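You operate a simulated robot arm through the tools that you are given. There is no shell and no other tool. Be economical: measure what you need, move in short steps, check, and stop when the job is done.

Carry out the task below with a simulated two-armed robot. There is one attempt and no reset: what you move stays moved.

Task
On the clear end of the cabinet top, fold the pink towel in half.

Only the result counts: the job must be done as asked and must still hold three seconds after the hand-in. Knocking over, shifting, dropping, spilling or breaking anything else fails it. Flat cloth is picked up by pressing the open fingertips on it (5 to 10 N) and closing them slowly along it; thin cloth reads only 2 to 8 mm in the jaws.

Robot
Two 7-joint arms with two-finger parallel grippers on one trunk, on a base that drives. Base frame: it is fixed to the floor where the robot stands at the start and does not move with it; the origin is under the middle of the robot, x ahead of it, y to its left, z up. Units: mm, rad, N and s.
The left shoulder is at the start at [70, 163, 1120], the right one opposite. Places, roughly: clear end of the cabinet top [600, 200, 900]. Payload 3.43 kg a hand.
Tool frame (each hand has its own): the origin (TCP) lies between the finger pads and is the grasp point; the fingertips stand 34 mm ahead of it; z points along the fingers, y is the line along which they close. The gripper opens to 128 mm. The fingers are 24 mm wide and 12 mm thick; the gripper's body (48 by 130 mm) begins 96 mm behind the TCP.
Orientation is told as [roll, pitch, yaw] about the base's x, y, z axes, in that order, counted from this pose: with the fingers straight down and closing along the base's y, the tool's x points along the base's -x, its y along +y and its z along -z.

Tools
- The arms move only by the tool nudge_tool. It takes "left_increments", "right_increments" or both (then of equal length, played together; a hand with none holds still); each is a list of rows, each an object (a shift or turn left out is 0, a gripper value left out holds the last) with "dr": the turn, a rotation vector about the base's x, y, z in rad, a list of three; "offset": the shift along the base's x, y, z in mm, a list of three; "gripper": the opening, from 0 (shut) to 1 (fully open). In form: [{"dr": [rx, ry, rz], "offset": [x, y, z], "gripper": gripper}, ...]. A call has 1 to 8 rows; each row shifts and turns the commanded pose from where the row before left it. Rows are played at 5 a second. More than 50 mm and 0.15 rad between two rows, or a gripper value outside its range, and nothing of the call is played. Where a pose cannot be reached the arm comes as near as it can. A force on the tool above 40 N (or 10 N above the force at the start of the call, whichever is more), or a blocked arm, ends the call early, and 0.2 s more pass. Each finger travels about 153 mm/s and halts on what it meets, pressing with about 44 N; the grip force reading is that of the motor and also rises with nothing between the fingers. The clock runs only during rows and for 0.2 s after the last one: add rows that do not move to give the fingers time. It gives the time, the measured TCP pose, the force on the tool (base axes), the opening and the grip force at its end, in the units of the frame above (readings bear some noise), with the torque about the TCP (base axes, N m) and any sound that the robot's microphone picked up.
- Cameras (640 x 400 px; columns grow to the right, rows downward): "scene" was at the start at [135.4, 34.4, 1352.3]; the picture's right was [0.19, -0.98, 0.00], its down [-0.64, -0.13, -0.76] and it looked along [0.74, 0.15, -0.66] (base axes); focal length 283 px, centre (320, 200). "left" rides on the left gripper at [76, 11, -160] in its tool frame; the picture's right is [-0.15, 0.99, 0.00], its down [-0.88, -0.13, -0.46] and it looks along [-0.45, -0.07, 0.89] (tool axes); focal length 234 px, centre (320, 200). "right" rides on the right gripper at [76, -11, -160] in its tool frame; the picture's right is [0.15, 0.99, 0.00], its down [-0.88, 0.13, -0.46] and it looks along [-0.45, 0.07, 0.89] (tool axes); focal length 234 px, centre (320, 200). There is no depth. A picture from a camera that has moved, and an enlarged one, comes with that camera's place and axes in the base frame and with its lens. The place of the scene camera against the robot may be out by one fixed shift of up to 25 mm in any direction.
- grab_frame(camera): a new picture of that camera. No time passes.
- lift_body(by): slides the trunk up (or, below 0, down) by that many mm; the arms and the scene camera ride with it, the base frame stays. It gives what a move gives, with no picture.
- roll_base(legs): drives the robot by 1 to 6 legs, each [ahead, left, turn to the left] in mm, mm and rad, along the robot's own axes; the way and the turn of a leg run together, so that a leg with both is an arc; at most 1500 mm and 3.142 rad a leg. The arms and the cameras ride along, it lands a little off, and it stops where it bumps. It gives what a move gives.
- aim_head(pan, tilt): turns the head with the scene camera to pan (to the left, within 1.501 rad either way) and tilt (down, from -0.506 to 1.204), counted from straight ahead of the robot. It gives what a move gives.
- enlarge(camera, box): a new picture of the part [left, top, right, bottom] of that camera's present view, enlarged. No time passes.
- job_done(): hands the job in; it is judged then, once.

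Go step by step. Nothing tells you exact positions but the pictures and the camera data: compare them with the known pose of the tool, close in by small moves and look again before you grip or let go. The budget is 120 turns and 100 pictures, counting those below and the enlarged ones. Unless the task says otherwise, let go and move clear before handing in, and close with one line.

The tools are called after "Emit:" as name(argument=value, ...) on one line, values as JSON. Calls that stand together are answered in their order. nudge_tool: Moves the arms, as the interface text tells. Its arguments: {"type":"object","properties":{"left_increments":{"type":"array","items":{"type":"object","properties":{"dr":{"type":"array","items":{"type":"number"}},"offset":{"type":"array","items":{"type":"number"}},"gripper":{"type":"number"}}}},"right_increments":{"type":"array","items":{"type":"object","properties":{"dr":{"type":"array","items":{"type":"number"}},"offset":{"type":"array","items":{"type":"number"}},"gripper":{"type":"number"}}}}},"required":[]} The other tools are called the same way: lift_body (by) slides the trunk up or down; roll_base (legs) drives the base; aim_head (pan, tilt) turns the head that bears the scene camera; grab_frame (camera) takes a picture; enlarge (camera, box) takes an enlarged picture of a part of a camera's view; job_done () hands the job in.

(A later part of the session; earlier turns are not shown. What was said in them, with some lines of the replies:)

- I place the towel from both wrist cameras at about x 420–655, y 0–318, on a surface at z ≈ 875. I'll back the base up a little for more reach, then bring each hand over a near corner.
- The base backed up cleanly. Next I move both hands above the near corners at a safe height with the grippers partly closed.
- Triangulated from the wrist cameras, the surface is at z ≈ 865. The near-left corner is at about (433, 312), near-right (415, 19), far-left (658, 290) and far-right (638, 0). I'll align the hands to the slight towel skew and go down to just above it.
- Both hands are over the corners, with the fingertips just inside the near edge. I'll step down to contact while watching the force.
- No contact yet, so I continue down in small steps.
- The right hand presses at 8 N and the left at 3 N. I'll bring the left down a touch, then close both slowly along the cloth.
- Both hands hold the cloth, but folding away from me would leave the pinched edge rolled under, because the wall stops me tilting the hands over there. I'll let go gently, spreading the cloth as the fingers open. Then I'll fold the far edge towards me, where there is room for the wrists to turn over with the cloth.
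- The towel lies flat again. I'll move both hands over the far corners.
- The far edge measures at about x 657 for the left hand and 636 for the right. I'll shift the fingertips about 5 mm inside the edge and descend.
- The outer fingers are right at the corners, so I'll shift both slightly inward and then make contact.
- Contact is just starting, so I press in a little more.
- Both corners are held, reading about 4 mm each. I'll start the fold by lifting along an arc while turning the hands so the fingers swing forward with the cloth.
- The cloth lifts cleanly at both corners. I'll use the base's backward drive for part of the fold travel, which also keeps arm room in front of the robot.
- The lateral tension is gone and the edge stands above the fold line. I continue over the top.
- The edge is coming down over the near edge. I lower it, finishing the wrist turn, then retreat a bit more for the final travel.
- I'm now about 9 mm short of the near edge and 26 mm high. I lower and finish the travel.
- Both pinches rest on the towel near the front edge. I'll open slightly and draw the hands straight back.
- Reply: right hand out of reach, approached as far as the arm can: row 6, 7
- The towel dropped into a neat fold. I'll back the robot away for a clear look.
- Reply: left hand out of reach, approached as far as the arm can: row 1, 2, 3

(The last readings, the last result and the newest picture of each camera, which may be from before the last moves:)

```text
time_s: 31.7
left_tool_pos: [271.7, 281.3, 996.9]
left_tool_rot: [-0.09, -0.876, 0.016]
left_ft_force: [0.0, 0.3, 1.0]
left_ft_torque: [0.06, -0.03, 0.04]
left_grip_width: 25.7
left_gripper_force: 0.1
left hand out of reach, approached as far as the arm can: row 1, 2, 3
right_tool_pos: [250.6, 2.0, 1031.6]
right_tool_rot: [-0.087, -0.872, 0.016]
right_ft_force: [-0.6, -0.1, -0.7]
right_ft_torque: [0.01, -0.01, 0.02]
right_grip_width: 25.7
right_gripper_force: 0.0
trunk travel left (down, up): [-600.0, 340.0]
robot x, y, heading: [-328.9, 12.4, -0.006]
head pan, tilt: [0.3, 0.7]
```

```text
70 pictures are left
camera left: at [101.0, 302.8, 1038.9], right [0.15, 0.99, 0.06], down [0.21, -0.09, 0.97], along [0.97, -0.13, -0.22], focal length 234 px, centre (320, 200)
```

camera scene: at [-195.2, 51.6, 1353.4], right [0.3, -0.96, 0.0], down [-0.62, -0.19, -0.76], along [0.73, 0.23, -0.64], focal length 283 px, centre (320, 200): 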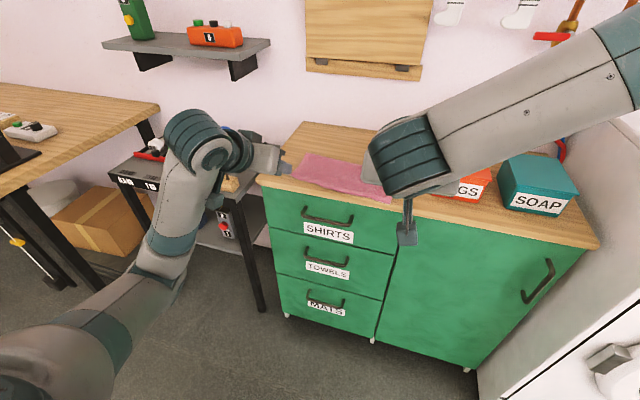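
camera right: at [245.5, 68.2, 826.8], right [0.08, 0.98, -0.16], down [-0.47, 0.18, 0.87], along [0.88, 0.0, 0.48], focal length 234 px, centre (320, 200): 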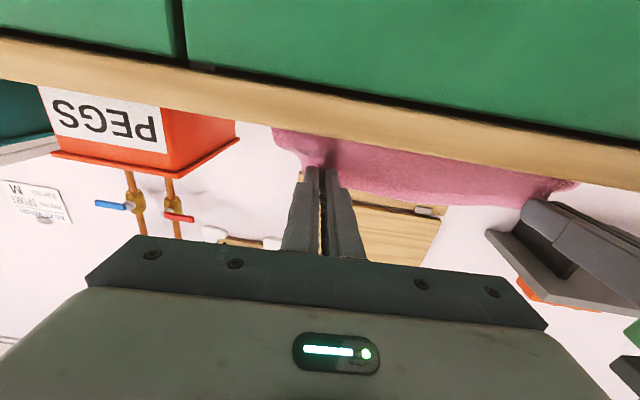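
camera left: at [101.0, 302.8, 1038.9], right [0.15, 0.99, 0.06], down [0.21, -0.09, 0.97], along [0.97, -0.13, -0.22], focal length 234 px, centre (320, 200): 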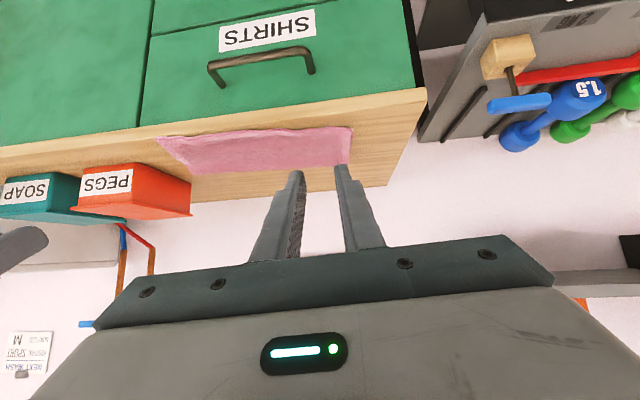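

The fold looks right. I'll raise the trunk and look at it from higher up.

Emit:
lift_body(by=250)

Emit:
aim_head(pan=0.2, tilt=0.8)

Emit:
grab_frame(camera="scene")

Emit:
grab_frame(camera="left")

```text
time_s: 34.2
left_tool_pos: [271.0, 281.4, 1245.8]
left_tool_rot: [-0.091, -0.88, 0.016]
left_ft_force: [0.8, 0.0, 0.3]
left_ft_torque: [0.0, 0.01, -0.02]
left_grip_width: 25.7
left_gripper_force: 0.0
right_tool_pos: [250.8, 3.2, 1281.5]
right_tool_rot: [-0.091, -0.873, 0.018]
right_ft_force: [0.2, 0.2, 0.4]
right_ft_torque: [0.0, 0.0, -0.01]
right_grip_width: 25.5
right_gripper_force: 0.0
trunk travel left (down, up): [-850.0, 90.0]
robot x, y, heading: [-326.8, 8.0, -0.002]
head pan, tilt: [0.3, 0.7]
```

```text
time_s: 34.9
left_tool_pos: [271.4, 281.8, 1248.2]
left_tool_rot: [-0.093, -0.878, 0.017]
left_ft_force: [0.2, -0.8, 0.8]
left_ft_torque: [0.0, 0.04, -0.02]
left_grip_width: 25.8
left_gripper_force: 0.0
right_tool_pos: [251.0, 2.7, 1281.4]
right_tool_rot: [-0.091, -0.873, 0.015]
right_ft_force: [0.3, 0.4, -0.1]
right_ft_torque: [0.0, -0.02, 0.0]
right_grip_width: 25.5
right_gripper_force: 0.1
trunk travel left (down, up): [-850.0, 90.0]
robot x, y, heading: [-331.3, 8.5, -0.002]
head pan, tilt: [0.201, 0.799]
```

```text
69 pictures are left
camera scene: at [-197.9, 44.2, 1595.3], right [0.2, -0.98, 0.0], down [-0.7, -0.14, -0.7], along [0.68, 0.14, -0.72], focal length 283 px, centre (320, 200)
```

scene: 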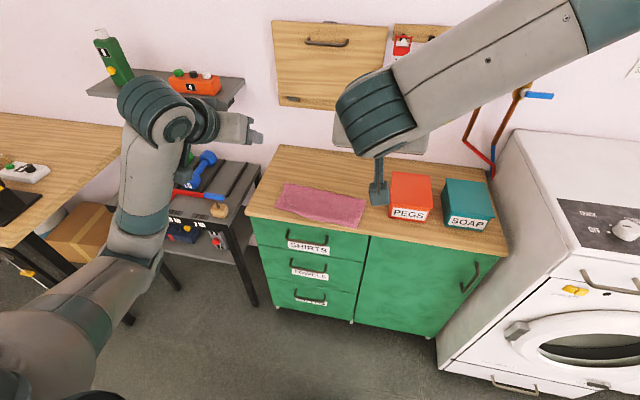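

```text
68 pictures are left
camera left: at [100.7, 304.1, 1288.5], right [0.15, 0.99, 0.05], down [0.2, -0.08, 0.98], along [0.97, -0.13, -0.21], focal length 234 px, centre (320, 200)
```

left: 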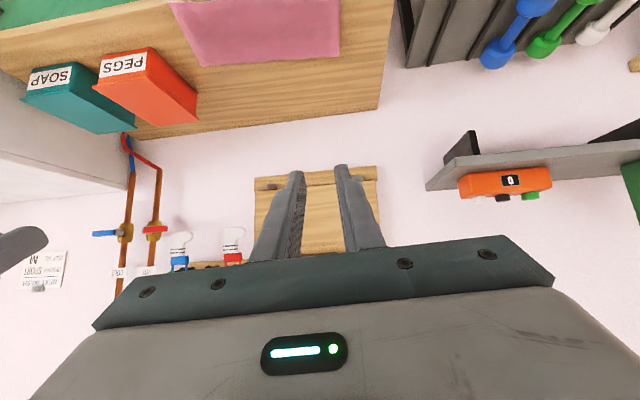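

Emit:
enlarge(camera="scene", box=[260, 170, 380, 245])

```text
5.33 times, centred on (320, 208) of scene
camera zoom: at [-197.9, 44.2, 1595.3], right [0.2, -0.98, 0.0], down [-0.7, -0.14, -0.7], along [0.68, 0.14, -0.72], focal length 1509 px, centre (320, 160)
```

zoom: 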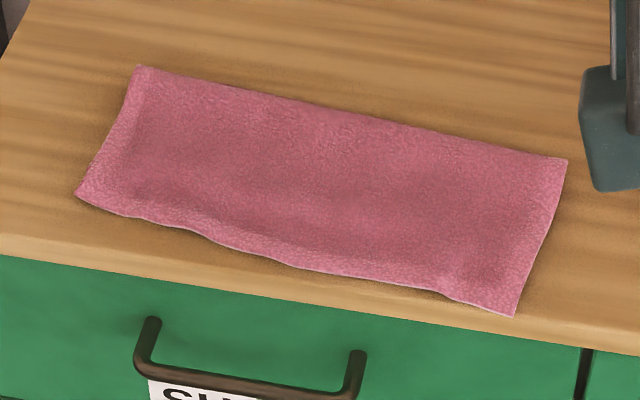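

The towel lies flat, folded neatly edge to edge, and the boxes next to it look undisturbed. The hands are clear, so I'm handing in.

Emit:
job_done()

```text
The job is handed in.
```

The pink towel is folded in half on the clear end of the cabinet top, with both hands released and clear.
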